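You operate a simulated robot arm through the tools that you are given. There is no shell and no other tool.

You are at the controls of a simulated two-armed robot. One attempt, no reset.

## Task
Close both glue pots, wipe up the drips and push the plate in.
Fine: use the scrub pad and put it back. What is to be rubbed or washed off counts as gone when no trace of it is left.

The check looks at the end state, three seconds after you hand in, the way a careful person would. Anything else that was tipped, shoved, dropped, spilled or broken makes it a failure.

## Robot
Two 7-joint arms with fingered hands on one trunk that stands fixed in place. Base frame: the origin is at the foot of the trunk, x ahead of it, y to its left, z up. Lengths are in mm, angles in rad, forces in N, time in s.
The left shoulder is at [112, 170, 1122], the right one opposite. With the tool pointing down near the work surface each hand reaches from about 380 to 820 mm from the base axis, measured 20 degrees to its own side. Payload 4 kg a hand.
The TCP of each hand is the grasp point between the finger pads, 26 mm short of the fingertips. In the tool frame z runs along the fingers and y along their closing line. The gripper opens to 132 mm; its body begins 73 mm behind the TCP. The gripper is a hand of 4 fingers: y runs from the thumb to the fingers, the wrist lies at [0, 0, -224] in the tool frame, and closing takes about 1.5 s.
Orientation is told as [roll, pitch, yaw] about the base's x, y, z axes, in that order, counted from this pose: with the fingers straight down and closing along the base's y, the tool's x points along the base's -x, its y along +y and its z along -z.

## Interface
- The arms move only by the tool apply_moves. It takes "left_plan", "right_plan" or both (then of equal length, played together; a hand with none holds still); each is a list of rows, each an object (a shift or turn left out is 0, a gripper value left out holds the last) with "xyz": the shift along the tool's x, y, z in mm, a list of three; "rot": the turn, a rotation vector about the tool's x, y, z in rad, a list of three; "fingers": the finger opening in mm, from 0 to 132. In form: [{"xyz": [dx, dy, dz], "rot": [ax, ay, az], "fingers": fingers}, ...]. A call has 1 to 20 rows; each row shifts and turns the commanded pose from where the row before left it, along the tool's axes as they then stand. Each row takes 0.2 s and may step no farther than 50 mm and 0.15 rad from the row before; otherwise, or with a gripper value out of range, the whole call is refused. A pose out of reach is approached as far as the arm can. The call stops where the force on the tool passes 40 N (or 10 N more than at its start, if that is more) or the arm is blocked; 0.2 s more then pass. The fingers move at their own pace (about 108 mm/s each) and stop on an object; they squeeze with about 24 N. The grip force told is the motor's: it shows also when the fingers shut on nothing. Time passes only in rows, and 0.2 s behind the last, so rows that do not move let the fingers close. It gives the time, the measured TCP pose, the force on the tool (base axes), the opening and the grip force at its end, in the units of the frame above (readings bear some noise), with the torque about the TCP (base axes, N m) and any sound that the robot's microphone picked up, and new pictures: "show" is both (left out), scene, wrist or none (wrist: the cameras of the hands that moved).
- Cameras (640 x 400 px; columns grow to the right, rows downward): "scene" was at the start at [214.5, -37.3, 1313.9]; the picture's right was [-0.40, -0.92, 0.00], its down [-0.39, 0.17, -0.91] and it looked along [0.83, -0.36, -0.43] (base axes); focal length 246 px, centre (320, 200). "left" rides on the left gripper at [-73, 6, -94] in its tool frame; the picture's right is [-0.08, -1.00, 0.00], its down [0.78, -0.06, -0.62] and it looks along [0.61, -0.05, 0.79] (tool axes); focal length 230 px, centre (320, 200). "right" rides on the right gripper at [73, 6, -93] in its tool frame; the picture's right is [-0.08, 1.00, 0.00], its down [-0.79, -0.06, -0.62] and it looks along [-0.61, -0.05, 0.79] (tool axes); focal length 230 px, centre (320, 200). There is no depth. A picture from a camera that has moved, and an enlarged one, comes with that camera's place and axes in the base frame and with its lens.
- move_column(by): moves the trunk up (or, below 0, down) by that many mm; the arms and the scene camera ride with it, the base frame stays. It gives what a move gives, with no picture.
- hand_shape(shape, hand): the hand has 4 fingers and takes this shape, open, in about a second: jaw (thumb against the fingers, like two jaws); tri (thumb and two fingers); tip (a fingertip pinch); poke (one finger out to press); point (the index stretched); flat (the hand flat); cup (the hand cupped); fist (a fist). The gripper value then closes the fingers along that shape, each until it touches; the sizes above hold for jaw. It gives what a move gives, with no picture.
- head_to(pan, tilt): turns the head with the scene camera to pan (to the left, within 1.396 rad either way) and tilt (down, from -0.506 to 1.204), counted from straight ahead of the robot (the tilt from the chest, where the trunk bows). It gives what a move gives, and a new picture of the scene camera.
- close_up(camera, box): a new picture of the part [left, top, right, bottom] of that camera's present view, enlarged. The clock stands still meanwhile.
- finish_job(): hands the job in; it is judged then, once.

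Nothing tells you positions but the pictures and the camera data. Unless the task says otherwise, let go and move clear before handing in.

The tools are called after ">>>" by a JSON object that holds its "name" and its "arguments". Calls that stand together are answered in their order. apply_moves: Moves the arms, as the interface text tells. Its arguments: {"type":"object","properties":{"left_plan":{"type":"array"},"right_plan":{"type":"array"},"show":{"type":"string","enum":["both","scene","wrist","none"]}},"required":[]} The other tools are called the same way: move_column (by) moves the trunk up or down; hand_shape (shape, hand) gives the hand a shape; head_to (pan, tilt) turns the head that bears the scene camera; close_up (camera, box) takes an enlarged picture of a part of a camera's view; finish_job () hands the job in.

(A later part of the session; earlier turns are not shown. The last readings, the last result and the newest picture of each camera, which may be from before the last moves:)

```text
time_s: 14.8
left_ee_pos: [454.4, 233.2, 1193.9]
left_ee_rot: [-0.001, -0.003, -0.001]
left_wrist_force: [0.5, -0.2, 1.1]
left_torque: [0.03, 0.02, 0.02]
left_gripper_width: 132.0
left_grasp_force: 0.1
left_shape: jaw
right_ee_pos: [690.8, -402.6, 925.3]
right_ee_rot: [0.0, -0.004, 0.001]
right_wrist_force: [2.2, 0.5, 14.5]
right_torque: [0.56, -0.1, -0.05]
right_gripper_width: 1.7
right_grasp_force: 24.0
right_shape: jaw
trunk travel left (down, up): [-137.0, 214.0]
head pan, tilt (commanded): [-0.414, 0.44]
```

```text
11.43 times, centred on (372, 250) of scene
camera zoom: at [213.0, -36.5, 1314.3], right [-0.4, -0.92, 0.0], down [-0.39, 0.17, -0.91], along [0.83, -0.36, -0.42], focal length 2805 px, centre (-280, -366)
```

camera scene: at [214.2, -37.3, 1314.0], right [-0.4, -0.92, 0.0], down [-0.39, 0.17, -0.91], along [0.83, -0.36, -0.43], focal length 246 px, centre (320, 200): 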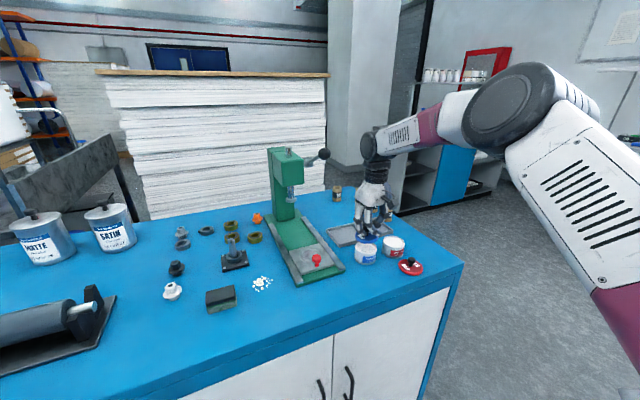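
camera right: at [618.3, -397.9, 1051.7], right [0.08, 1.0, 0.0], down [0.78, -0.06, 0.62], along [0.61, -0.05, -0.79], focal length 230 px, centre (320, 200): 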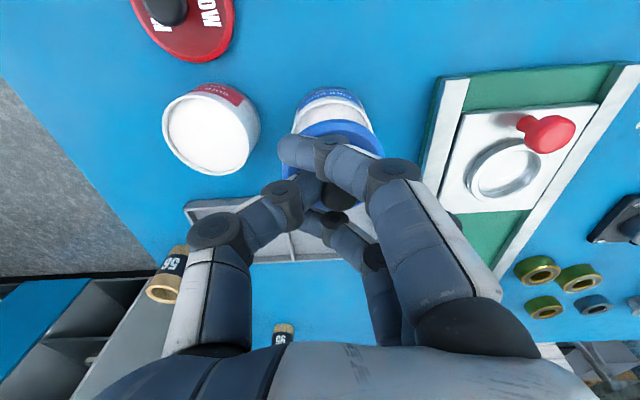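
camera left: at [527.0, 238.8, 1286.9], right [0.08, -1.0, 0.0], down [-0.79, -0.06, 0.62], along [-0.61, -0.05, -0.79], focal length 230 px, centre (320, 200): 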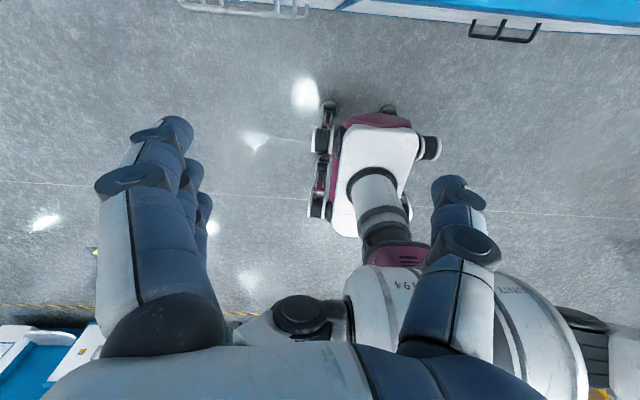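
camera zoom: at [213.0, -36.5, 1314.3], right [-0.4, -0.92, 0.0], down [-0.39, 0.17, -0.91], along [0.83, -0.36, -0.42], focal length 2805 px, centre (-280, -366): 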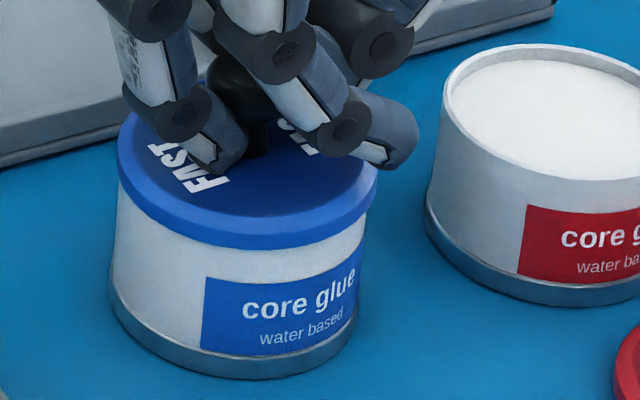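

>>> {"name": "apply_moves", "arguments": {"right_plan": [{"xyz": [0, 1, -1]}, {"xyz": [0, 0, 0], "fingers": 12}, {"xyz": [0, 0, 0], "fingers": 25}, {"xyz": [0, 0, 0], "fingers": 45}, {"xyz": [0, 0, 0], "fingers": 60}, {"xyz": [0, 0, 0]}], "show": "none"}}

>>> {"name": "close_up", "arguments": {"camera": "scene", "box": [345, 228, 405, 268]}}

>>> {"name": "close_up", "arguments": {"camera": "right", "box": [220, 80, 420, 230]}}

```text
time_s: 16.2
left_ee_pos: [454.8, 231.1, 1193.7]
left_ee_rot: [0.001, 0.001, 0.001]
left_wrist_force: [-0.7, 0.5, -0.2]
left_torque: [0.0, 0.01, 0.01]
left_gripper_width: 131.8
left_grasp_force: 0.0
left_shape: jaw
right_ee_pos: [689.6, -403.4, 924.4]
right_ee_rot: [0.002, 0.002, 0.0]
right_wrist_force: [-0.9, -2.0, 4.1]
right_torque: [0.1, -0.03, -0.03]
right_gripper_width: 57.9
right_grasp_force: 0.0
right_shape: jaw
trunk travel left (down, up): [-137.0, 214.0]
head pan, tilt (commanded): [-0.414, 0.44]
heard: snap
```

```text
10.00 times, centred on (375, 248) of scene
camera zoom: at [214.0, -37.4, 1313.9], right [-0.4, -0.92, 0.0], down [-0.39, 0.17, -0.91], along [0.83, -0.36, -0.42], focal length 2455 px, centre (-230, -280)
```

zoom: 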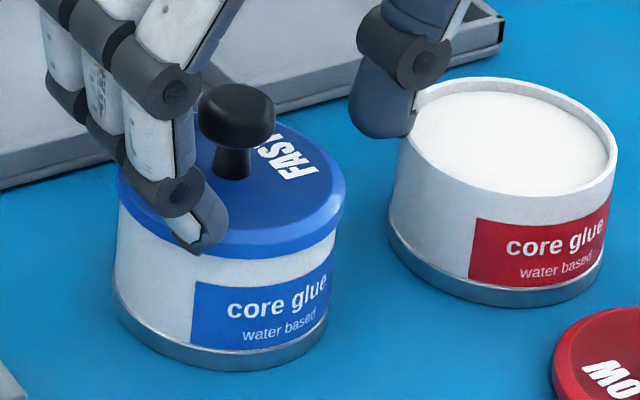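

```text
2.67 times, centred on (320, 155) of right
camera zoom: at [615.7, -398.0, 1017.6], right [0.08, 1.0, 0.0], down [0.79, -0.06, 0.62], along [0.61, -0.05, -0.79], focal length 614 px, centre (320, 320)
```

zoom: 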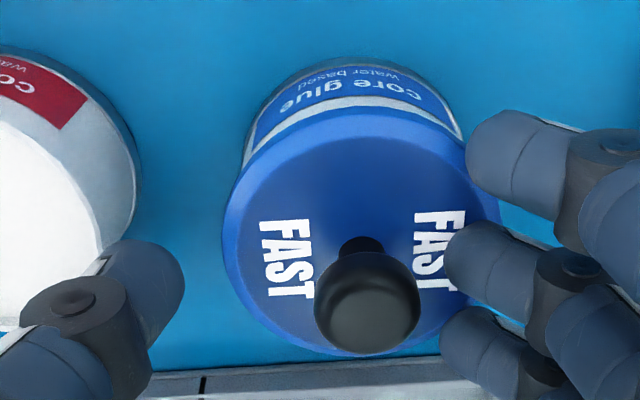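

I heard a snap, so the blue lid seems seated. I'll rise clear and check it.

>>> {"name": "apply_moves", "arguments": {"right_plan": [{"xyz": [0, 0, -10]}, {"xyz": [0, 0, -25]}, {"xyz": [0, 0, -40]}, {"xyz": [0, 0, 0]}], "show": "both"}}

>>> {"name": "close_up", "arguments": {"camera": "scene", "box": [345, 218, 435, 283]}}

>>> {"name": "close_up", "arguments": {"camera": "right", "box": [220, 40, 420, 190]}}

```text
time_s: 17.2
left_ee_pos: [455.7, 231.6, 1192.9]
left_ee_rot: [0.0, 0.0, 0.0]
left_wrist_force: [0.9, -1.1, -0.7]
left_torque: [-0.02, 0.01, 0.0]
left_gripper_width: 131.9
left_grasp_force: 0.0
left_shape: jaw
right_ee_pos: [691.2, -402.2, 998.9]
right_ee_rot: [0.0, 0.003, -0.001]
right_wrist_force: [0.1, -0.5, 0.6]
right_torque: [0.0, -0.03, -0.01]
right_gripper_width: 59.5
right_grasp_force: 0.1
right_shape: jaw
trunk travel left (down, up): [-137.0, 214.0]
head pan, tilt (commanded): [-0.414, 0.44]
camera scene: at [215.1, -37.4, 1313.6], right [-0.4, -0.92, 0.0], down [-0.39, 0.17, -0.9], along [0.83, -0.36, -0.43], focal length 246 px, centre (320, 200)
camera right: at [617.0, -398.1, 1092.9], right [0.08, 1.0, 0.0], down [0.79, -0.06, 0.62], along [0.61, -0.05, -0.79], focal length 230 px, centre (320, 200)
```

scene: 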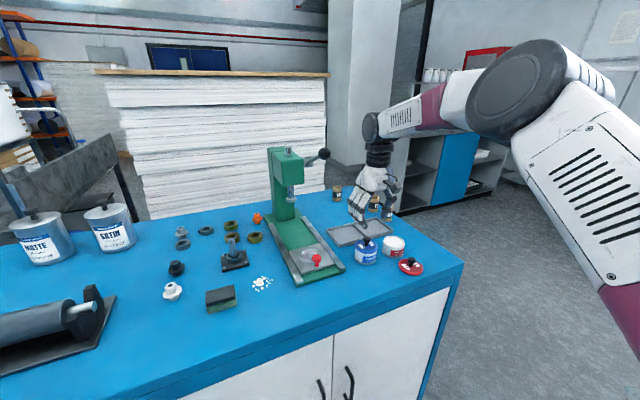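
right: 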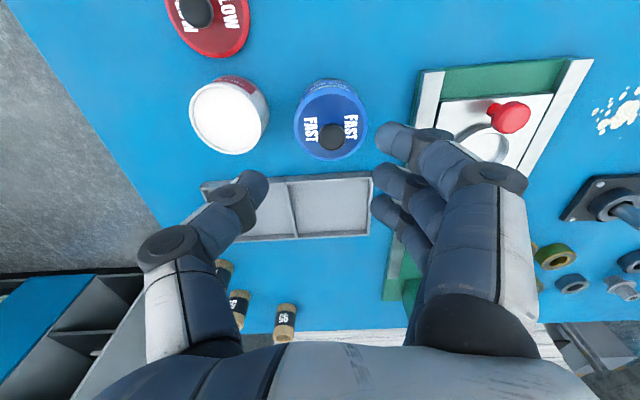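

```text
6.15 times, centred on (390, 250) of scene
camera zoom: at [215.1, -37.4, 1313.6], right [-0.4, -0.92, 0.0], down [-0.39, 0.17, -0.9], along [0.83, -0.36, -0.43], focal length 1510 px, centre (-111, -111)
```

zoom: 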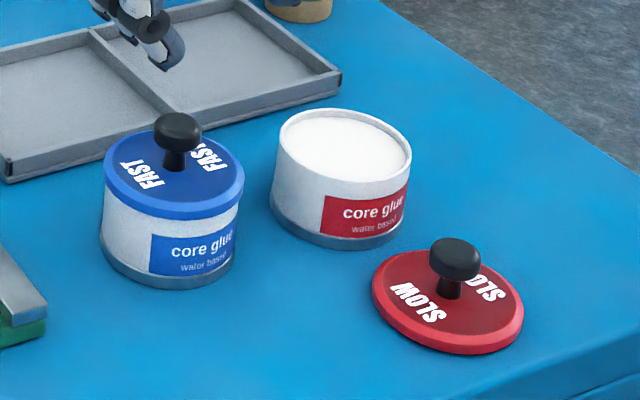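

```text
2.67 times, centred on (320, 115) of right
camera zoom: at [617.0, -398.1, 1092.9], right [0.08, 1.0, 0.0], down [0.79, -0.06, 0.62], along [0.61, -0.05, -0.79], focal length 614 px, centre (320, 427)
```

zoom: 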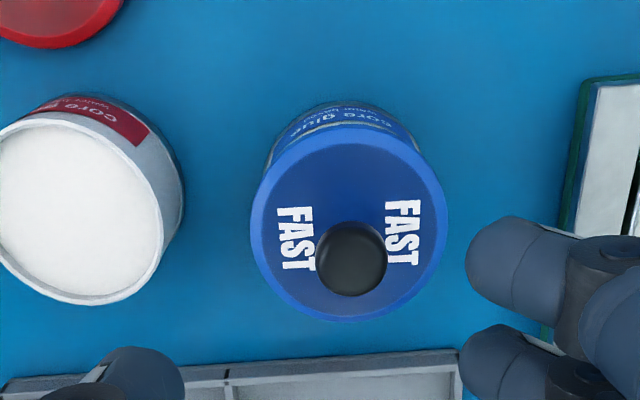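

The FAST lid sits square on its pot. Next I'll hover over the red lid with the fingers still at 60 mm.

>>> {"name": "apply_moves", "arguments": {"right_plan": [{"xyz": [29, -30, 0]}, {"xyz": [29, -30, 0]}, {"xyz": [30, -31, 0]}, {"xyz": [0, 0, 25]}, {"xyz": [0, 0, 24]}, {"xyz": [0, 0, 0]}], "show": "wrist"}}

>>> {"name": "close_up", "arguments": {"camera": "right", "box": [220, 70, 420, 250]}}

>>> {"name": "close_up", "arguments": {"camera": "scene", "box": [375, 228, 435, 288]}}

```text
time_s: 18.6
left_ee_pos: [454.3, 231.3, 1192.6]
left_ee_rot: [-0.002, 0.001, -0.001]
left_wrist_force: [-0.2, 0.2, 0.4]
left_torque: [0.02, -0.02, 0.02]
left_gripper_width: 132.0
left_grasp_force: 0.1
left_shape: jaw
right_ee_pos: [602.7, -492.0, 950.9]
right_ee_rot: [0.004, -0.001, 0.001]
right_wrist_force: [0.1, -0.1, 0.8]
right_torque: [0.04, 0.02, 0.0]
right_gripper_width: 59.3
right_grasp_force: 0.0
right_shape: jaw
trunk travel left (down, up): [-137.0, 214.0]
head pan, tilt (commanded): [-0.414, 0.44]
camera right: at [528.8, -488.2, 1044.0], right [0.08, 1.0, 0.0], down [0.79, -0.06, 0.62], along [0.61, -0.05, -0.79], focal length 230 px, centre (320, 200)
```

right: 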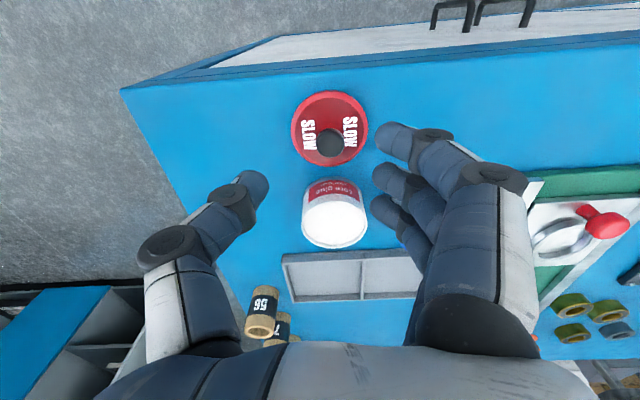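

```text
2.22 times, centred on (320, 160) of right
camera zoom: at [528.8, -488.2, 1044.0], right [0.08, 1.0, 0.0], down [0.79, -0.06, 0.62], along [0.61, -0.05, -0.79], focal length 511 px, centre (320, 289)
```

zoom: 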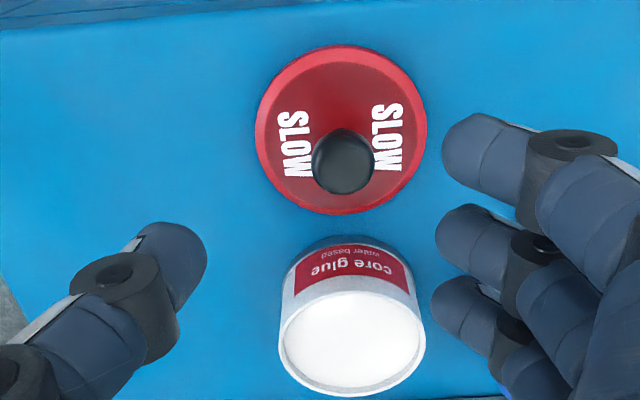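

```text
6.67 times, centred on (405, 258) of scene
camera zoom: at [214.4, -37.1, 1313.9], right [-0.4, -0.92, 0.0], down [-0.39, 0.17, -0.91], along [0.83, -0.36, -0.43], focal length 1636 px, centre (-247, -187)
```

zoom: 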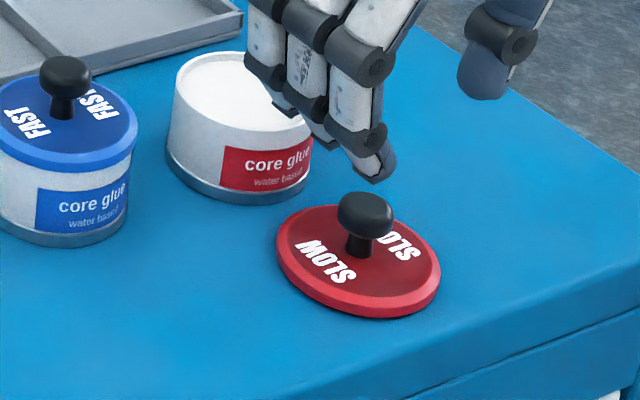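

The red knob is at about (602.6,-486,878), 6 mm to the finger side of the TCP, which suits how the hand closes. Going down and closing.

>>> {"name": "apply_moves", "arguments": {"right_plan": [{"xyz": [0, -1, 25]}, {"xyz": [0, 0, 25]}, {"xyz": [0, 0, 11]}, {"xyz": [0, 0, 0]}, {"xyz": [0, 0, 0], "fingers": 0}, {"xyz": [0, 0, 0]}, {"xyz": [0, 0, 0]}, {"xyz": [0, 0, 0]}, {"xyz": [0, 0, 0]}, {"xyz": [0, 0, 0]}, {"xyz": [0, 0, 0]}], "show": "wrist"}}

>>> {"name": "close_up", "arguments": {"camera": "right", "box": [220, 100, 420, 280]}}

>>> {"name": "close_up", "arguments": {"camera": "scene", "box": [375, 228, 435, 288]}}

```text
time_s: 21.0
left_ee_pos: [454.6, 231.4, 1194.2]
left_ee_rot: [0.0, 0.0, 0.0]
left_wrist_force: [-0.7, -0.5, -0.2]
left_torque: [-0.02, -0.04, 0.02]
left_gripper_width: 132.0
left_grasp_force: 0.0
left_shape: jaw
right_ee_pos: [602.9, -494.0, 888.6]
right_ee_rot: [0.001, 0.002, -0.001]
right_wrist_force: [0.8, -0.1, 0.0]
right_torque: [0.0, 0.01, 0.02]
right_gripper_width: 0.1
right_grasp_force: 23.9
right_shape: jaw
trunk travel left (down, up): [-137.0, 214.0]
head pan, tilt (commanded): [-0.414, 0.44]
camera right: at [528.5, -489.9, 982.9], right [0.08, 1.0, 0.0], down [0.79, -0.06, 0.62], along [0.61, -0.05, -0.79], focal length 230 px, centre (320, 200)
```

right: 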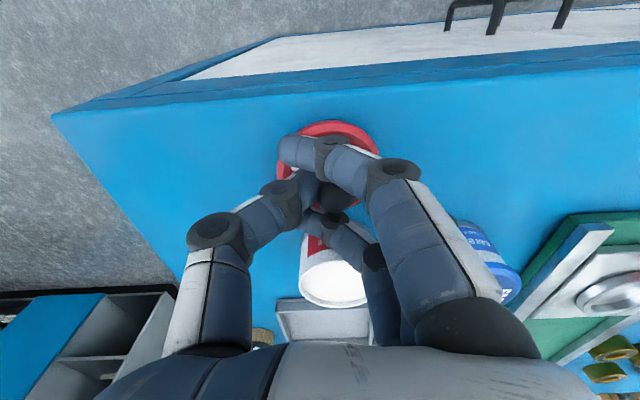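

```text
2.22 times, centred on (320, 190) of right
camera zoom: at [528.5, -489.9, 982.9], right [0.08, 1.0, 0.0], down [0.79, -0.06, 0.62], along [0.61, -0.05, -0.79], focal length 511 px, centre (320, 222)
```

zoom: 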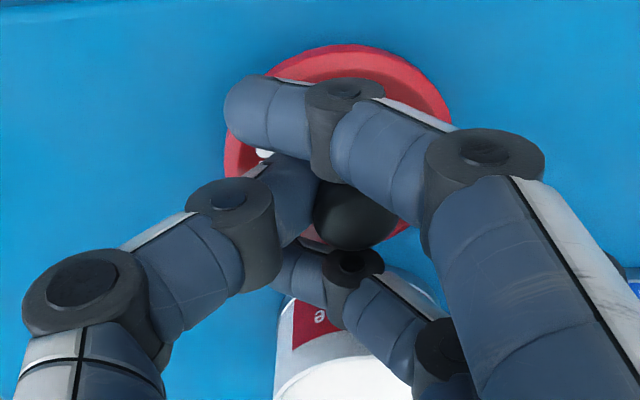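

```text
6.67 times, centred on (405, 258) of scene
camera zoom: at [214.4, -37.3, 1313.9], right [-0.4, -0.92, 0.0], down [-0.39, 0.17, -0.91], along [0.83, -0.36, -0.43], focal length 1636 px, centre (-247, -187)
```

zoom: 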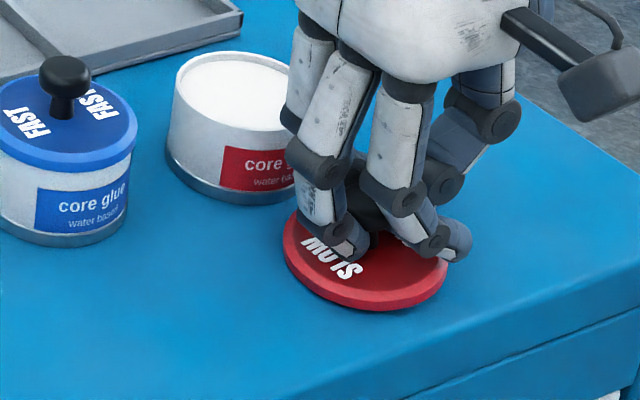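

Gripped. I'll lift and carry it over the red pot, about 10 mm nearer and 92 mm further right than the blue pot.

>>> {"name": "apply_moves", "arguments": {"right_plan": [{"xyz": [0, 0, -10]}, {"xyz": [0, 0, -20]}, {"xyz": [0, 0, -20]}, {"xyz": [0, 0, -15]}, {"xyz": [-20, 0.5, 0]}, {"xyz": [-20, 0.5, 0]}, {"xyz": [-20, 1, 0]}, {"xyz": [-16.6, 1, 0]}, {"xyz": [0, 0, 8]}, {"xyz": [0, 0, 5]}, {"xyz": [0, 0, 0]}], "show": "none"}}

>>> {"name": "close_up", "arguments": {"camera": "scene", "box": [365, 218, 425, 258]}}

>>> {"name": "close_up", "arguments": {"camera": "right", "box": [260, 90, 380, 165]}}

```text
time_s: 23.4
left_ee_pos: [456.1, 232.0, 1192.7]
left_ee_rot: [0.0, -0.001, 0.001]
left_wrist_force: [-0.3, -0.3, 0.5]
left_torque: [-0.01, 0.01, 0.03]
left_gripper_width: 131.8
left_grasp_force: 0.0
left_shape: jaw
right_ee_pos: [679.4, -491.1, 943.1]
right_ee_rot: [0.002, -0.001, 0.001]
right_wrist_force: [-1.1, -0.4, 0.4]
right_torque: [-0.02, 0.03, 0.0]
right_gripper_width: 0.0
right_grasp_force: 24.7
right_shape: jaw
trunk travel left (down, up): [-137.0, 214.0]
head pan, tilt (commanded): [-0.414, 0.44]
```

```text
10.00 times, centred on (395, 238) of scene
camera zoom: at [214.4, -37.2, 1313.9], right [-0.4, -0.92, 0.0], down [-0.39, 0.17, -0.91], along [0.83, -0.36, -0.43], focal length 2455 px, centre (-430, -180)
```

zoom: 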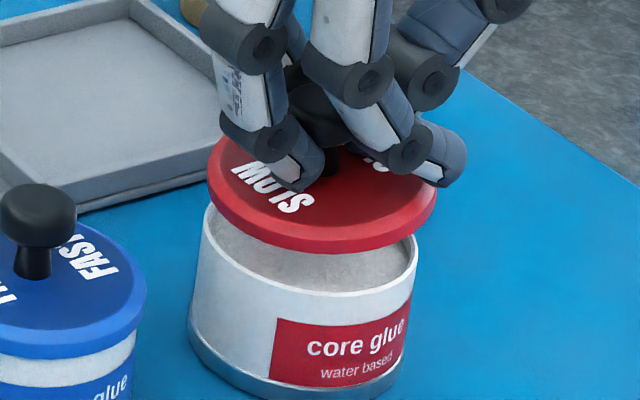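

```text
5.33 times, centred on (320, 128) of right
camera zoom: at [605.0, -486.5, 1035.0], right [0.08, 1.0, 0.0], down [0.79, -0.06, 0.62], along [0.61, -0.05, -0.79], focal length 1227 px, centre (320, 587)
```

zoom: 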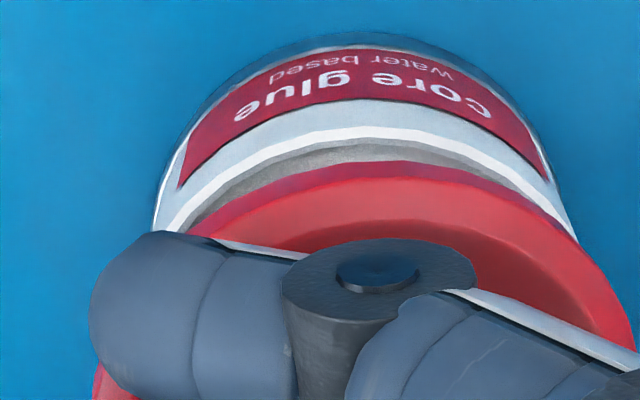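

>>> {"name": "apply_moves", "arguments": {"right_plan": [{"xyz": [-1, 1.4, 0]}, {"xyz": [0, 0, 6]}, {"xyz": [0, 0, 6]}, {"xyz": [0, 0, 0]}], "show": "none"}}

>>> {"name": "close_up", "arguments": {"camera": "scene", "box": [365, 218, 425, 258]}}

>>> {"name": "close_up", "arguments": {"camera": "right", "box": [260, 90, 380, 165]}}

```text
time_s: 24.4
left_ee_pos: [454.2, 232.2, 1193.4]
left_ee_rot: [-0.001, -0.001, 0.0]
left_wrist_force: [0.4, 0.4, 0.1]
left_torque: [0.0, -0.01, 0.03]
left_gripper_width: 132.0
left_grasp_force: 0.0
left_shape: jaw
right_ee_pos: [680.6, -489.4, 930.0]
right_ee_rot: [0.002, 0.001, -0.001]
right_wrist_force: [-0.4, -0.9, -0.5]
right_torque: [0.01, -0.01, 0.04]
right_gripper_width: 0.0
right_grasp_force: 23.8
right_shape: jaw
trunk travel left (down, up): [-137.0, 214.0]
head pan, tilt (commanded): [-0.414, 0.44]
```

```text
10.00 times, centred on (395, 238) of scene
camera zoom: at [214.4, -37.3, 1313.9], right [-0.4, -0.92, 0.0], down [-0.39, 0.17, -0.91], along [0.83, -0.36, -0.43], focal length 2455 px, centre (-430, -180)
```

zoom: 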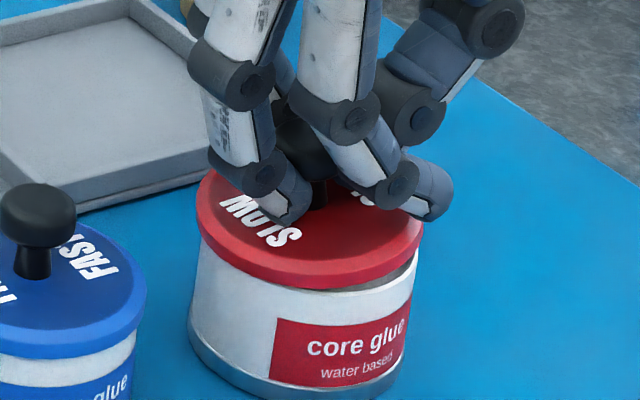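

```text
5.33 times, centred on (320, 128) of right
camera zoom: at [606.1, -484.9, 1023.0], right [0.08, 1.0, 0.0], down [0.79, -0.06, 0.62], along [0.61, -0.05, -0.79], focal length 1227 px, centre (320, 587)
```

zoom: 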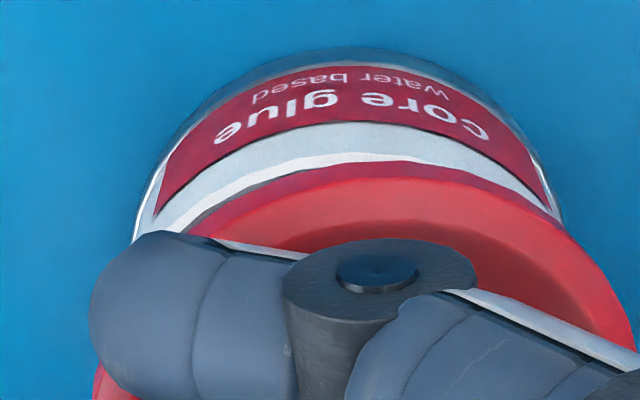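

>>> {"name": "apply_moves", "arguments": {"right_plan": [{"xyz": [0, -0.3, 2]}, {"xyz": [0, 0, 2]}, {"xyz": [0, 0, 0]}], "show": "none"}}

>>> {"name": "close_up", "arguments": {"camera": "scene", "box": [365, 218, 425, 258]}}

```text
time_s: 25.2
left_ee_pos: [453.7, 232.8, 1194.2]
left_ee_rot: [0.0, -0.002, 0.0]
left_wrist_force: [-0.7, 0.4, -0.1]
left_torque: [-0.01, -0.05, -0.01]
left_gripper_width: 131.8
left_grasp_force: 0.2
left_shape: jaw
right_ee_pos: [679.9, -488.8, 928.7]
right_ee_rot: [0.0, -0.003, 0.0]
right_wrist_force: [0.3, -1.4, 15.4]
right_torque: [0.37, -0.19, -0.01]
right_gripper_width: 0.6
right_grasp_force: 24.0
right_shape: jaw
trunk travel left (down, up): [-137.0, 214.0]
head pan, tilt (commanded): [-0.414, 0.44]
```

```text
10.00 times, centred on (395, 238) of scene
camera zoom: at [212.9, -36.5, 1314.4], right [-0.4, -0.92, 0.0], down [-0.39, 0.17, -0.91], along [0.83, -0.36, -0.42], focal length 2455 px, centre (-430, -180)
```

zoom: 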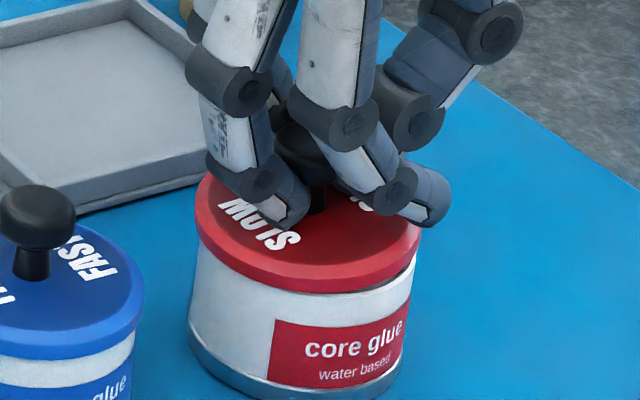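

The lid rests on the rim, slightly tilted in the grip as before. I'll ease off a little and release as I did with the blue one.

>>> {"name": "apply_moves", "arguments": {"right_plan": [{"xyz": [0, 0, -1]}, {"xyz": [0, 0, 0], "fingers": 12}, {"xyz": [0, 0, 0], "fingers": 25}, {"xyz": [0, 0, 0], "fingers": 45}, {"xyz": [0, 0, 0], "fingers": 60}, {"xyz": [0, 0, 0]}], "show": "none"}}

>>> {"name": "close_up", "arguments": {"camera": "scene", "box": [365, 218, 425, 258]}}

>>> {"name": "close_up", "arguments": {"camera": "right", "box": [220, 80, 420, 230]}}

```text
time_s: 26.6
left_ee_pos: [454.9, 230.8, 1191.5]
left_ee_rot: [0.002, -0.001, -0.001]
left_wrist_force: [0.6, 1.2, -0.5]
left_torque: [-0.05, 0.01, 0.0]
left_gripper_width: 131.8
left_grasp_force: 0.1
left_shape: jaw
right_ee_pos: [679.7, -490.1, 925.8]
right_ee_rot: [0.003, -0.001, 0.001]
right_wrist_force: [0.3, 0.6, -1.0]
right_torque: [0.03, -0.02, 0.01]
right_gripper_width: 59.3
right_grasp_force: 0.0
right_shape: jaw
trunk travel left (down, up): [-137.0, 214.0]
head pan, tilt (commanded): [-0.414, 0.44]
heard: snap
```

```text
10.00 times, centred on (395, 238) of scene
camera zoom: at [214.6, -37.3, 1313.8], right [-0.4, -0.92, 0.0], down [-0.39, 0.17, -0.91], along [0.83, -0.36, -0.43], focal length 2455 px, centre (-430, -180)
```

zoom: 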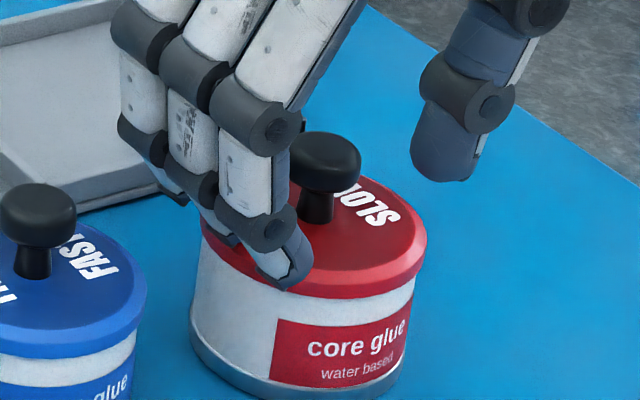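

```text
2.67 times, centred on (320, 155) of right
camera zoom: at [605.9, -485.5, 1019.8], right [0.08, 1.0, 0.0], down [0.79, -0.06, 0.62], along [0.61, -0.05, -0.79], focal length 614 px, centre (320, 320)
```

zoom: 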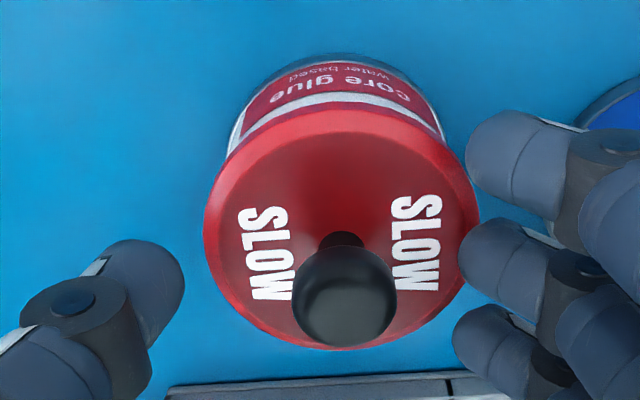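

>>> {"name": "apply_moves", "arguments": {"right_plan": [{"xyz": [0, -2, -10]}, {"xyz": [0, 0, -25]}, {"xyz": [0, 0, -40]}, {"xyz": [0, 0, -30]}, {"xyz": [0, 0, 0]}], "show": "wrist"}}

>>> {"name": "close_up", "arguments": {"camera": "scene", "box": [345, 218, 435, 278]}}

>>> {"name": "close_up", "arguments": {"camera": "right", "box": [270, 40, 450, 150]}}

```text
time_s: 27.8
left_ee_pos: [454.7, 231.6, 1192.8]
left_ee_rot: [-0.002, 0.0, 0.001]
left_wrist_force: [0.2, 0.0, -0.3]
left_torque: [0.03, 0.0, -0.02]
left_gripper_width: 132.0
left_grasp_force: 0.1
left_shape: jaw
right_ee_pos: [679.4, -492.3, 1030.6]
right_ee_rot: [0.003, 0.002, 0.0]
right_wrist_force: [-0.4, 0.5, -0.3]
right_torque: [0.05, -0.01, 0.0]
right_gripper_width: 59.2
right_grasp_force: 0.0
right_shape: jaw
trunk travel left (down, up): [-137.0, 214.0]
head pan, tilt (commanded): [-0.414, 0.44]
camera right: at [605.1, -488.6, 1124.5], right [0.08, 1.0, 0.0], down [0.79, -0.06, 0.62], along [0.61, -0.05, -0.79], focal length 230 px, centre (320, 200)
```

right: 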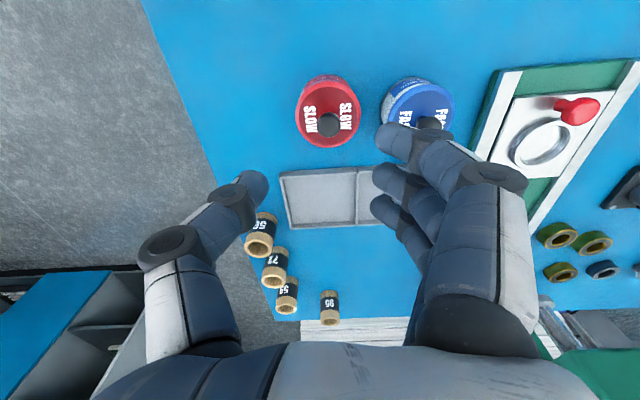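

```text
6.67 times, centred on (390, 248) of scene
camera zoom: at [214.7, -37.3, 1313.8], right [-0.4, -0.92, 0.0], down [-0.39, 0.17, -0.91], along [0.83, -0.36, -0.43], focal length 1636 px, centre (-147, -120)
```

zoom: 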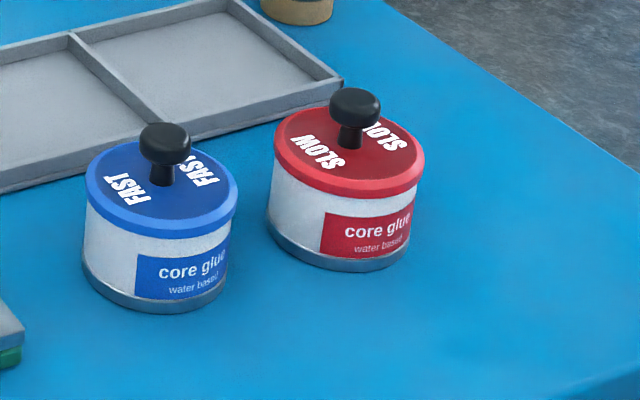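

```text
3.56 times, centred on (360, 95) of right
camera zoom: at [605.1, -488.6, 1124.5], right [0.08, 1.0, 0.0], down [0.79, -0.06, 0.62], along [0.61, -0.05, -0.79], focal length 818 px, centre (178, 573)
```

zoom: 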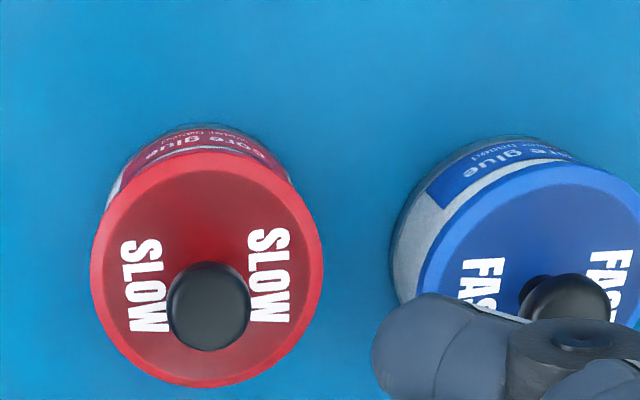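

Both lids are seated on their pots. Next I'll bring the right hand over the scrub pad near (672,3), staying high and in front of the press.

>>> {"name": "apply_moves", "arguments": {"right_plan": [{"xyz": [20, 40, 0]}, {"xyz": [20, 42, 0]}, {"xyz": [0, 49, 0]}, {"xyz": [0, 49, 0]}, {"xyz": [0, 49, 0]}, {"xyz": [0, 49, 0]}, {"xyz": [0, 49, 0]}, {"xyz": [0, 49, 0]}, {"xyz": [0, 49, 0]}, {"xyz": [0, 49, 0]}, {"xyz": [0, 21, 0]}, {"xyz": [0, 0, 0]}], "show": "both"}}

>>> {"name": "close_up", "arguments": {"camera": "scene", "box": [190, 260, 290, 325]}}

>>> {"name": "close_up", "arguments": {"camera": "right", "box": [180, 60, 420, 210]}}

```text
time_s: 30.4
left_ee_pos: [455.2, 232.9, 1193.1]
left_ee_rot: [0.0, -0.001, -0.001]
left_wrist_force: [0.2, 0.2, 0.0]
left_torque: [0.01, -0.01, -0.04]
left_gripper_width: 131.8
left_grasp_force: 0.0
left_shape: jaw
right_ee_pos: [641.1, 3.3, 1031.7]
right_ee_rot: [0.002, -0.001, 0.0]
right_wrist_force: [0.3, -0.2, -0.5]
right_torque: [0.0, -0.01, 0.0]
right_gripper_width: 59.6
right_grasp_force: 0.0
right_shape: jaw
trunk travel left (down, up): [-137.0, 214.0]
head pan, tilt (commanded): [-0.414, 0.44]
camera scene: at [214.4, -37.3, 1313.9], right [-0.4, -0.92, 0.0], down [-0.39, 0.17, -0.91], along [0.83, -0.36, -0.43], focal length 246 px, centre (320, 200)
camera right: at [566.2, 7.7, 1124.8], right [0.08, 1.0, 0.0], down [0.79, -0.06, 0.62], along [0.61, -0.05, -0.79], focal length 230 px, centre (320, 200)
```

scene: 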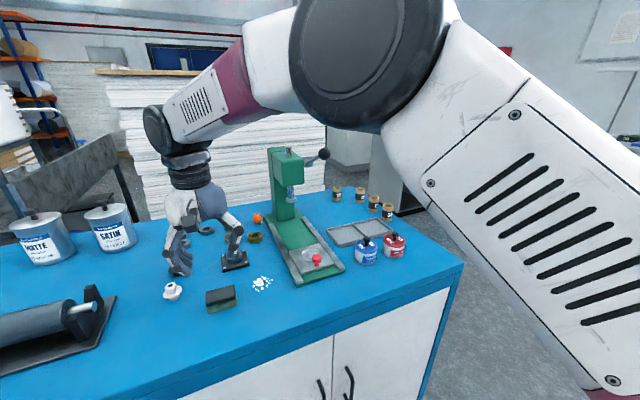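
right: 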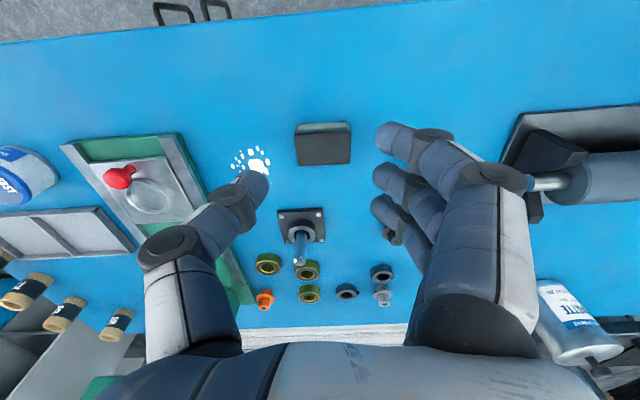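

```text
6.15 times, centred on (240, 292) of scene
camera zoom: at [214.4, -37.3, 1313.9], right [-0.4, -0.92, 0.0], down [-0.39, 0.17, -0.91], along [0.83, -0.36, -0.43], focal length 1510 px, centre (812, -369)
```

zoom: 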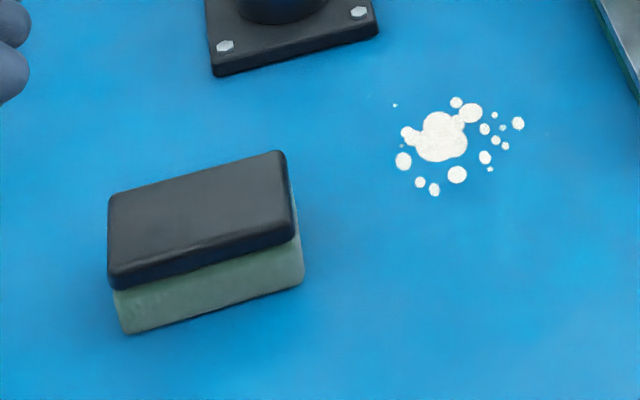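

```text
2.67 times, centred on (300, 135) of right
camera zoom: at [566.2, 7.7, 1124.8], right [0.08, 1.0, 0.0], down [0.79, -0.06, 0.62], along [0.61, -0.05, -0.79], focal length 614 px, centre (373, 373)
```

zoom: 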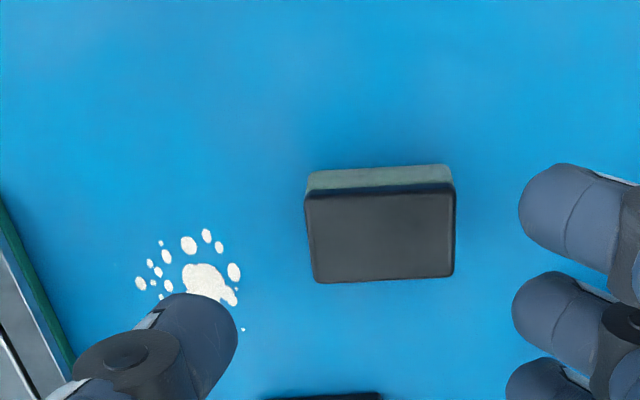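

The pad is about 65 mm wide (along y), 42 mm deep and 28 mm tall, around (682,3). I'll open to 100 mm and hover over it.

>>> {"name": "apply_moves", "arguments": {"right_plan": [{"xyz": [-20, 0, 15], "fingers": 100}, {"xyz": [-21, 0, 25]}, {"xyz": [0, 0, 40]}, {"xyz": [0, 0, 0]}], "show": "both"}}

>>> {"name": "close_up", "arguments": {"camera": "scene", "box": [160, 230, 290, 325]}}

>>> {"name": "close_up", "arguments": {"camera": "right", "box": [200, 60, 440, 240]}}

```text
time_s: 31.4
left_ee_pos: [455.1, 232.0, 1193.3]
left_ee_rot: [0.001, 0.0, 0.0]
left_wrist_force: [0.1, -0.1, -0.2]
left_torque: [0.03, 0.01, 0.01]
left_gripper_width: 132.1
left_grasp_force: 0.1
left_shape: jaw
right_ee_pos: [680.4, 3.7, 951.3]
right_ee_rot: [0.001, 0.001, 0.0]
right_wrist_force: [0.4, -1.0, 0.4]
right_torque: [0.01, 0.0, -0.01]
right_gripper_width: 99.8
right_grasp_force: 0.0
right_shape: jaw
trunk travel left (down, up): [-137.0, 214.0]
head pan, tilt (commanded): [-0.414, 0.44]
camera scene: at [214.0, -37.3, 1314.1], right [-0.4, -0.92, 0.0], down [-0.39, 0.17, -0.91], along [0.83, -0.36, -0.42], focal length 246 px, centre (320, 200)
camera right: at [606.2, 8.1, 1045.3], right [0.08, 1.0, 0.0], down [0.78, -0.06, 0.62], along [0.61, -0.05, -0.79], focal length 230 px, centre (320, 200)
```

scene: 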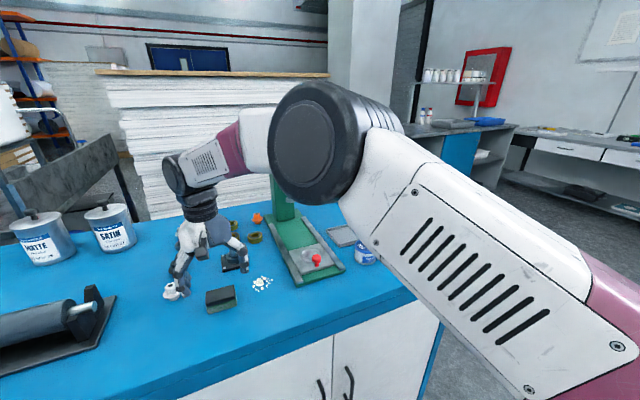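
right: 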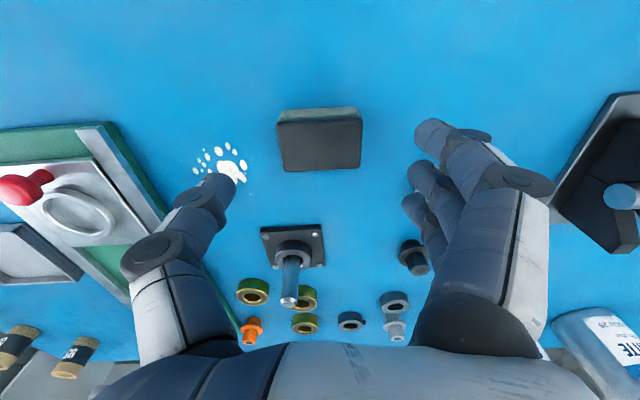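

```text
4.21 times, centred on (225, 278) of scene
camera zoom: at [214.0, -37.3, 1314.1], right [-0.4, -0.92, 0.0], down [-0.39, 0.17, -0.91], along [0.83, -0.36, -0.42], focal length 1034 px, centre (720, -126)
```

zoom: 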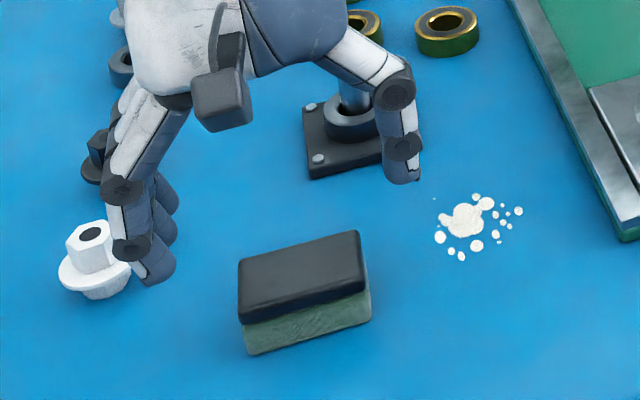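

```text
2.22 times, centred on (320, 150) of right
camera zoom: at [606.2, 8.1, 1045.3], right [0.08, 1.0, 0.0], down [0.78, -0.06, 0.62], along [0.61, -0.05, -0.79], focal length 511 px, centre (320, 311)
```

zoom: 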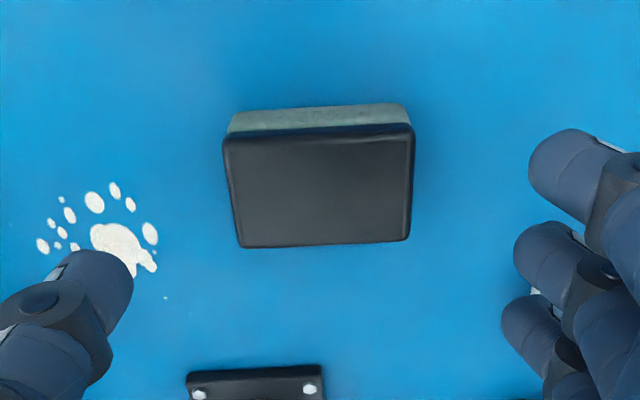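

>>> {"name": "apply_moves", "arguments": {"right_plan": [{"xyz": [-2, -1.5, 20], "fingers": 84}, {"xyz": [0, 0, 20]}, {"xyz": [0, 0, 12]}, {"xyz": [0, 0, 8]}, {"xyz": [0, 0, 0]}], "show": "none"}}

>>> {"name": "close_up", "arguments": {"camera": "scene", "box": [170, 250, 280, 330]}}

>>> {"name": "close_up", "arguments": {"camera": "right", "box": [200, 80, 440, 260]}}

```text
time_s: 32.6
left_ee_pos: [454.8, 232.5, 1193.3]
left_ee_rot: [-0.001, -0.001, 0.001]
left_wrist_force: [0.8, 0.1, -0.1]
left_torque: [0.01, 0.04, 0.01]
left_gripper_width: 132.1
left_grasp_force: 0.0
left_shape: jaw
right_ee_pos: [681.7, 2.3, 892.0]
right_ee_rot: [0.001, 0.0, -0.001]
right_wrist_force: [0.0, 0.9, -0.5]
right_torque: [0.02, 0.0, -0.02]
right_gripper_width: 84.5
right_grasp_force: 0.0
right_shape: jaw
trunk travel left (down, up): [-137.0, 214.0]
head pan, tilt (commanded): [-0.414, 0.44]
```

```text
5.00 times, centred on (225, 290) of scene
camera zoom: at [214.4, -37.3, 1313.9], right [-0.4, -0.92, 0.0], down [-0.39, 0.17, -0.91], along [0.83, -0.36, -0.43], focal length 1227 px, centre (795, -250)
```

zoom: 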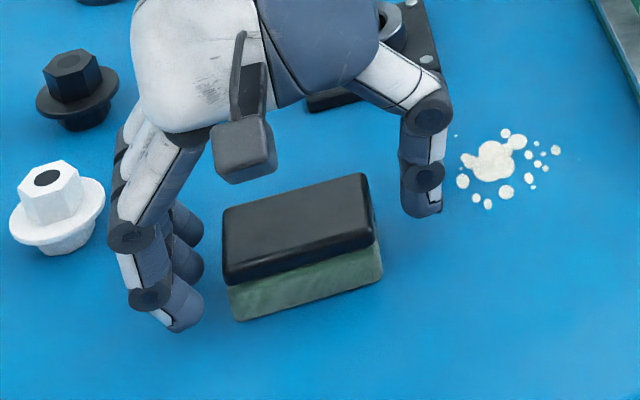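

```text
2.22 times, centred on (320, 170) of right
camera zoom: at [608.7, 6.1, 985.4], right [0.08, 1.0, 0.0], down [0.79, -0.06, 0.62], along [0.61, -0.05, -0.79], focal length 511 px, centre (320, 267)
```

zoom: 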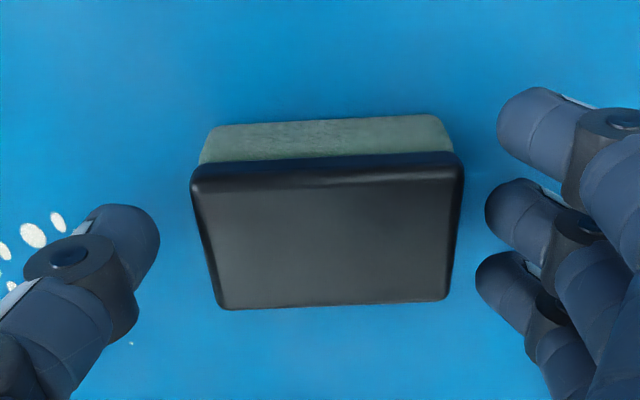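

>>> {"name": "apply_moves", "arguments": {"right_plan": [{"xyz": [-3, 0, 4]}, {"xyz": [0, 0, 4]}, {"xyz": [0, 0, 4]}, {"xyz": [0, 0, 0]}], "show": "none"}}

>>> {"name": "close_up", "arguments": {"camera": "scene", "box": [170, 250, 280, 330]}}

>>> {"name": "close_up", "arguments": {"camera": "right", "box": [200, 80, 440, 260]}}

```text
time_s: 33.6
left_ee_pos: [455.4, 231.2, 1193.8]
left_ee_rot: [0.0, 0.0, -0.001]
left_wrist_force: [-0.5, -0.2, -0.6]
left_torque: [-0.02, 0.01, -0.05]
left_gripper_width: 131.6
left_grasp_force: 0.0
left_shape: jaw
right_ee_pos: [684.9, 1.9, 880.5]
right_ee_rot: [0.002, 0.001, -0.001]
right_wrist_force: [-0.2, 0.4, 0.7]
right_torque: [-0.02, 0.02, -0.02]
right_gripper_width: 84.3
right_grasp_force: 0.1
right_shape: jaw
trunk travel left (down, up): [-137.0, 214.0]
head pan, tilt (commanded): [-0.414, 0.44]
```

```text
5.00 times, centred on (225, 290) of scene
camera zoom: at [214.4, -37.3, 1313.9], right [-0.4, -0.92, 0.0], down [-0.39, 0.17, -0.91], along [0.83, -0.36, -0.43], focal length 1227 px, centre (795, -250)
```

zoom: 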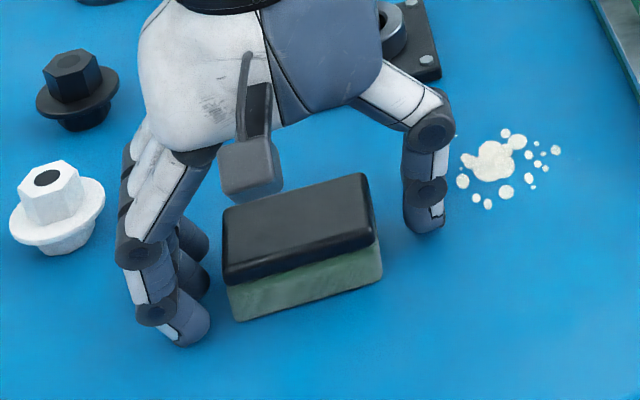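

```text
2.22 times, centred on (320, 170) of right
camera zoom: at [611.4, 6.0, 973.5], right [0.08, 1.0, 0.0], down [0.78, -0.06, 0.62], along [0.61, -0.05, -0.79], focal length 511 px, centre (320, 267)
```

zoom: 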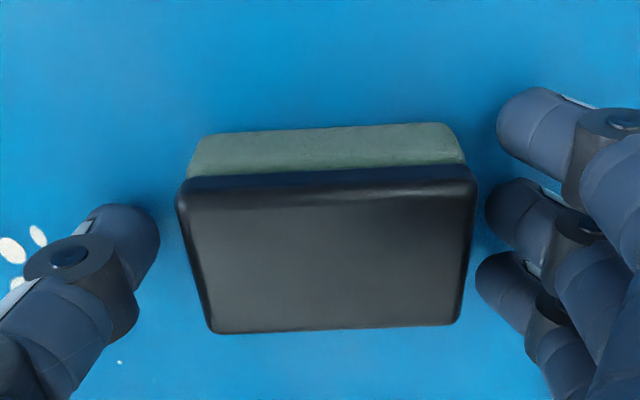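

The pad is centred between thumb and fingers. Closing now.

>>> {"name": "apply_moves", "arguments": {"right_plan": [{"xyz": [-1.5, 0.5, 0], "fingers": 50}, {"xyz": [0, 0, 0], "fingers": 0}, {"xyz": [0, 0, 0]}, {"xyz": [0, 0, 0]}, {"xyz": [0, 0, 0]}, {"xyz": [0, 0, 0]}], "show": "none"}}

>>> {"name": "close_up", "arguments": {"camera": "scene", "box": [170, 250, 280, 330]}}

>>> {"name": "close_up", "arguments": {"camera": "right", "box": [200, 80, 440, 260]}}

```text
time_s: 35.0
left_ee_pos: [454.0, 232.1, 1192.8]
left_ee_rot: [-0.001, 0.0, 0.0]
left_wrist_force: [0.4, 0.0, -0.7]
left_torque: [0.02, 0.01, 0.01]
left_gripper_width: 131.9
left_grasp_force: 0.1
left_shape: jaw
right_ee_pos: [687.0, 2.6, 879.5]
right_ee_rot: [0.002, 0.0, 0.0]
right_wrist_force: [0.0, -0.3, 0.4]
right_torque: [0.01, 0.02, 0.0]
right_gripper_width: 57.7
right_grasp_force: 24.4
right_shape: jaw
trunk travel left (down, up): [-137.0, 214.0]
head pan, tilt (commanded): [-0.414, 0.44]
```

```text
5.00 times, centred on (225, 290) of scene
camera zoom: at [214.5, -37.3, 1313.9], right [-0.4, -0.92, 0.0], down [-0.39, 0.17, -0.91], along [0.83, -0.36, -0.43], focal length 1227 px, centre (795, -250)
```

zoom: 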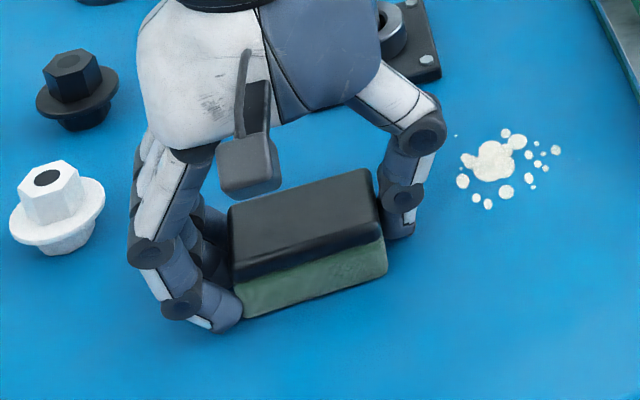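

```text
2.22 times, centred on (320, 170) of right
camera zoom: at [613.0, 6.5, 973.5], right [0.08, 1.0, 0.0], down [0.79, -0.06, 0.62], along [0.61, -0.05, -0.79], focal length 511 px, centre (320, 267)
```

zoom: 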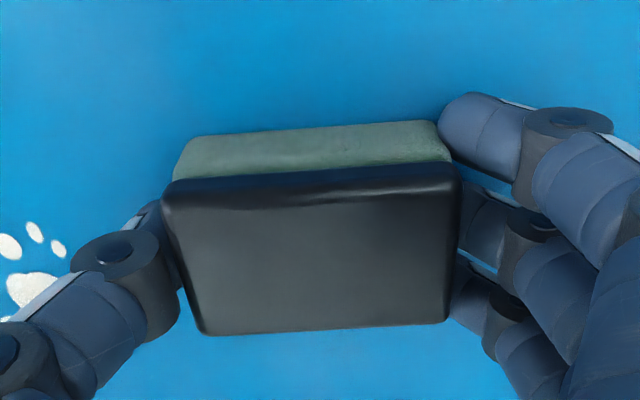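

The pad is gripped (57.7 mm). I'll lift it a little and carry it over towards the drips, then look before pressing.

>>> {"name": "apply_moves", "arguments": {"right_plan": [{"xyz": [0, 0, -10]}, {"xyz": [0, 0, -10]}, {"xyz": [0, -15, 0]}, {"xyz": [0, -15, 0]}, {"xyz": [0, 0, 0]}], "show": "none"}}

>>> {"name": "close_up", "arguments": {"camera": "scene", "box": [190, 240, 300, 320]}}

>>> {"name": "close_up", "arguments": {"camera": "right", "box": [120, 60, 440, 260]}}

```text
time_s: 36.2
left_ee_pos: [455.2, 232.2, 1192.8]
left_ee_rot: [0.0, 0.001, 0.001]
left_wrist_force: [0.5, 0.4, -0.1]
left_torque: [-0.02, 0.03, 0.01]
left_gripper_width: 131.8
left_grasp_force: 0.0
left_shape: jaw
right_ee_pos: [688.0, -28.5, 900.7]
right_ee_rot: [0.002, 0.001, -0.001]
right_wrist_force: [0.2, -0.3, -1.1]
right_torque: [-0.01, -0.05, 0.0]
right_gripper_width: 57.6
right_grasp_force: 24.3
right_shape: jaw
trunk travel left (down, up): [-137.0, 214.0]
head pan, tilt (commanded): [-0.414, 0.44]
```

```text
5.00 times, centred on (245, 280) of scene
camera zoom: at [214.6, -37.2, 1313.8], right [-0.4, -0.92, 0.0], down [-0.39, 0.17, -0.91], along [0.83, -0.36, -0.43], focal length 1227 px, centre (695, -200)
```

zoom: 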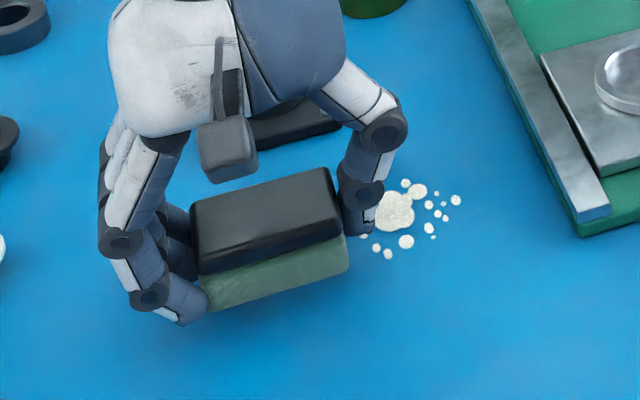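

```text
2.00 times, centred on (280, 160) of right
camera zoom: at [613.5, -23.8, 993.8], right [0.08, 1.0, 0.0], down [0.79, -0.06, 0.62], along [0.61, -0.05, -0.79], focal length 460 px, centre (400, 280)
```

zoom: 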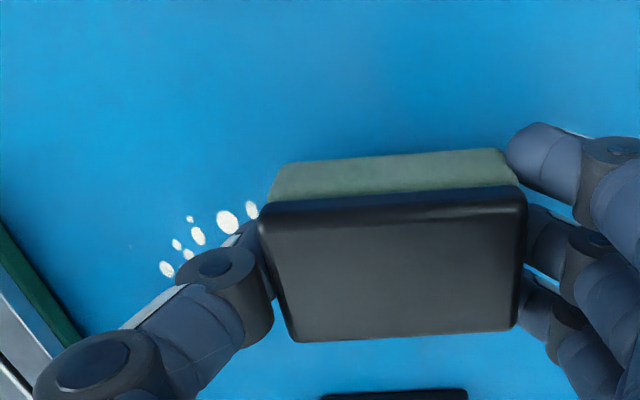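

>>> {"name": "apply_moves", "arguments": {"right_plan": [{"xyz": [-7, -20, 0]}, {"xyz": [-7, -20, 0]}, {"xyz": [0, 0, 10]}, {"xyz": [0, 0, 8]}, {"xyz": [0, 0, 3]}, {"xyz": [0, 0, 0]}], "show": "none"}}

```text
time_s: 37.6
left_ee_pos: [453.6, 231.7, 1192.4]
left_ee_rot: [0.001, 0.001, 0.0]
left_wrist_force: [0.0, 0.2, 0.4]
left_torque: [0.02, 0.01, -0.01]
left_gripper_width: 132.0
left_grasp_force: 0.1
left_shape: jaw
right_ee_pos: [702.9, -67.5, 878.9]
right_ee_rot: [0.002, -0.001, 0.0]
right_wrist_force: [-1.4, -0.4, 2.3]
right_torque: [0.05, -0.01, -0.02]
right_gripper_width: 57.8
right_grasp_force: 23.9
right_shape: jaw
trunk travel left (down, up): [-137.0, 214.0]
head pan, tilt (commanded): [-0.414, 0.44]
```

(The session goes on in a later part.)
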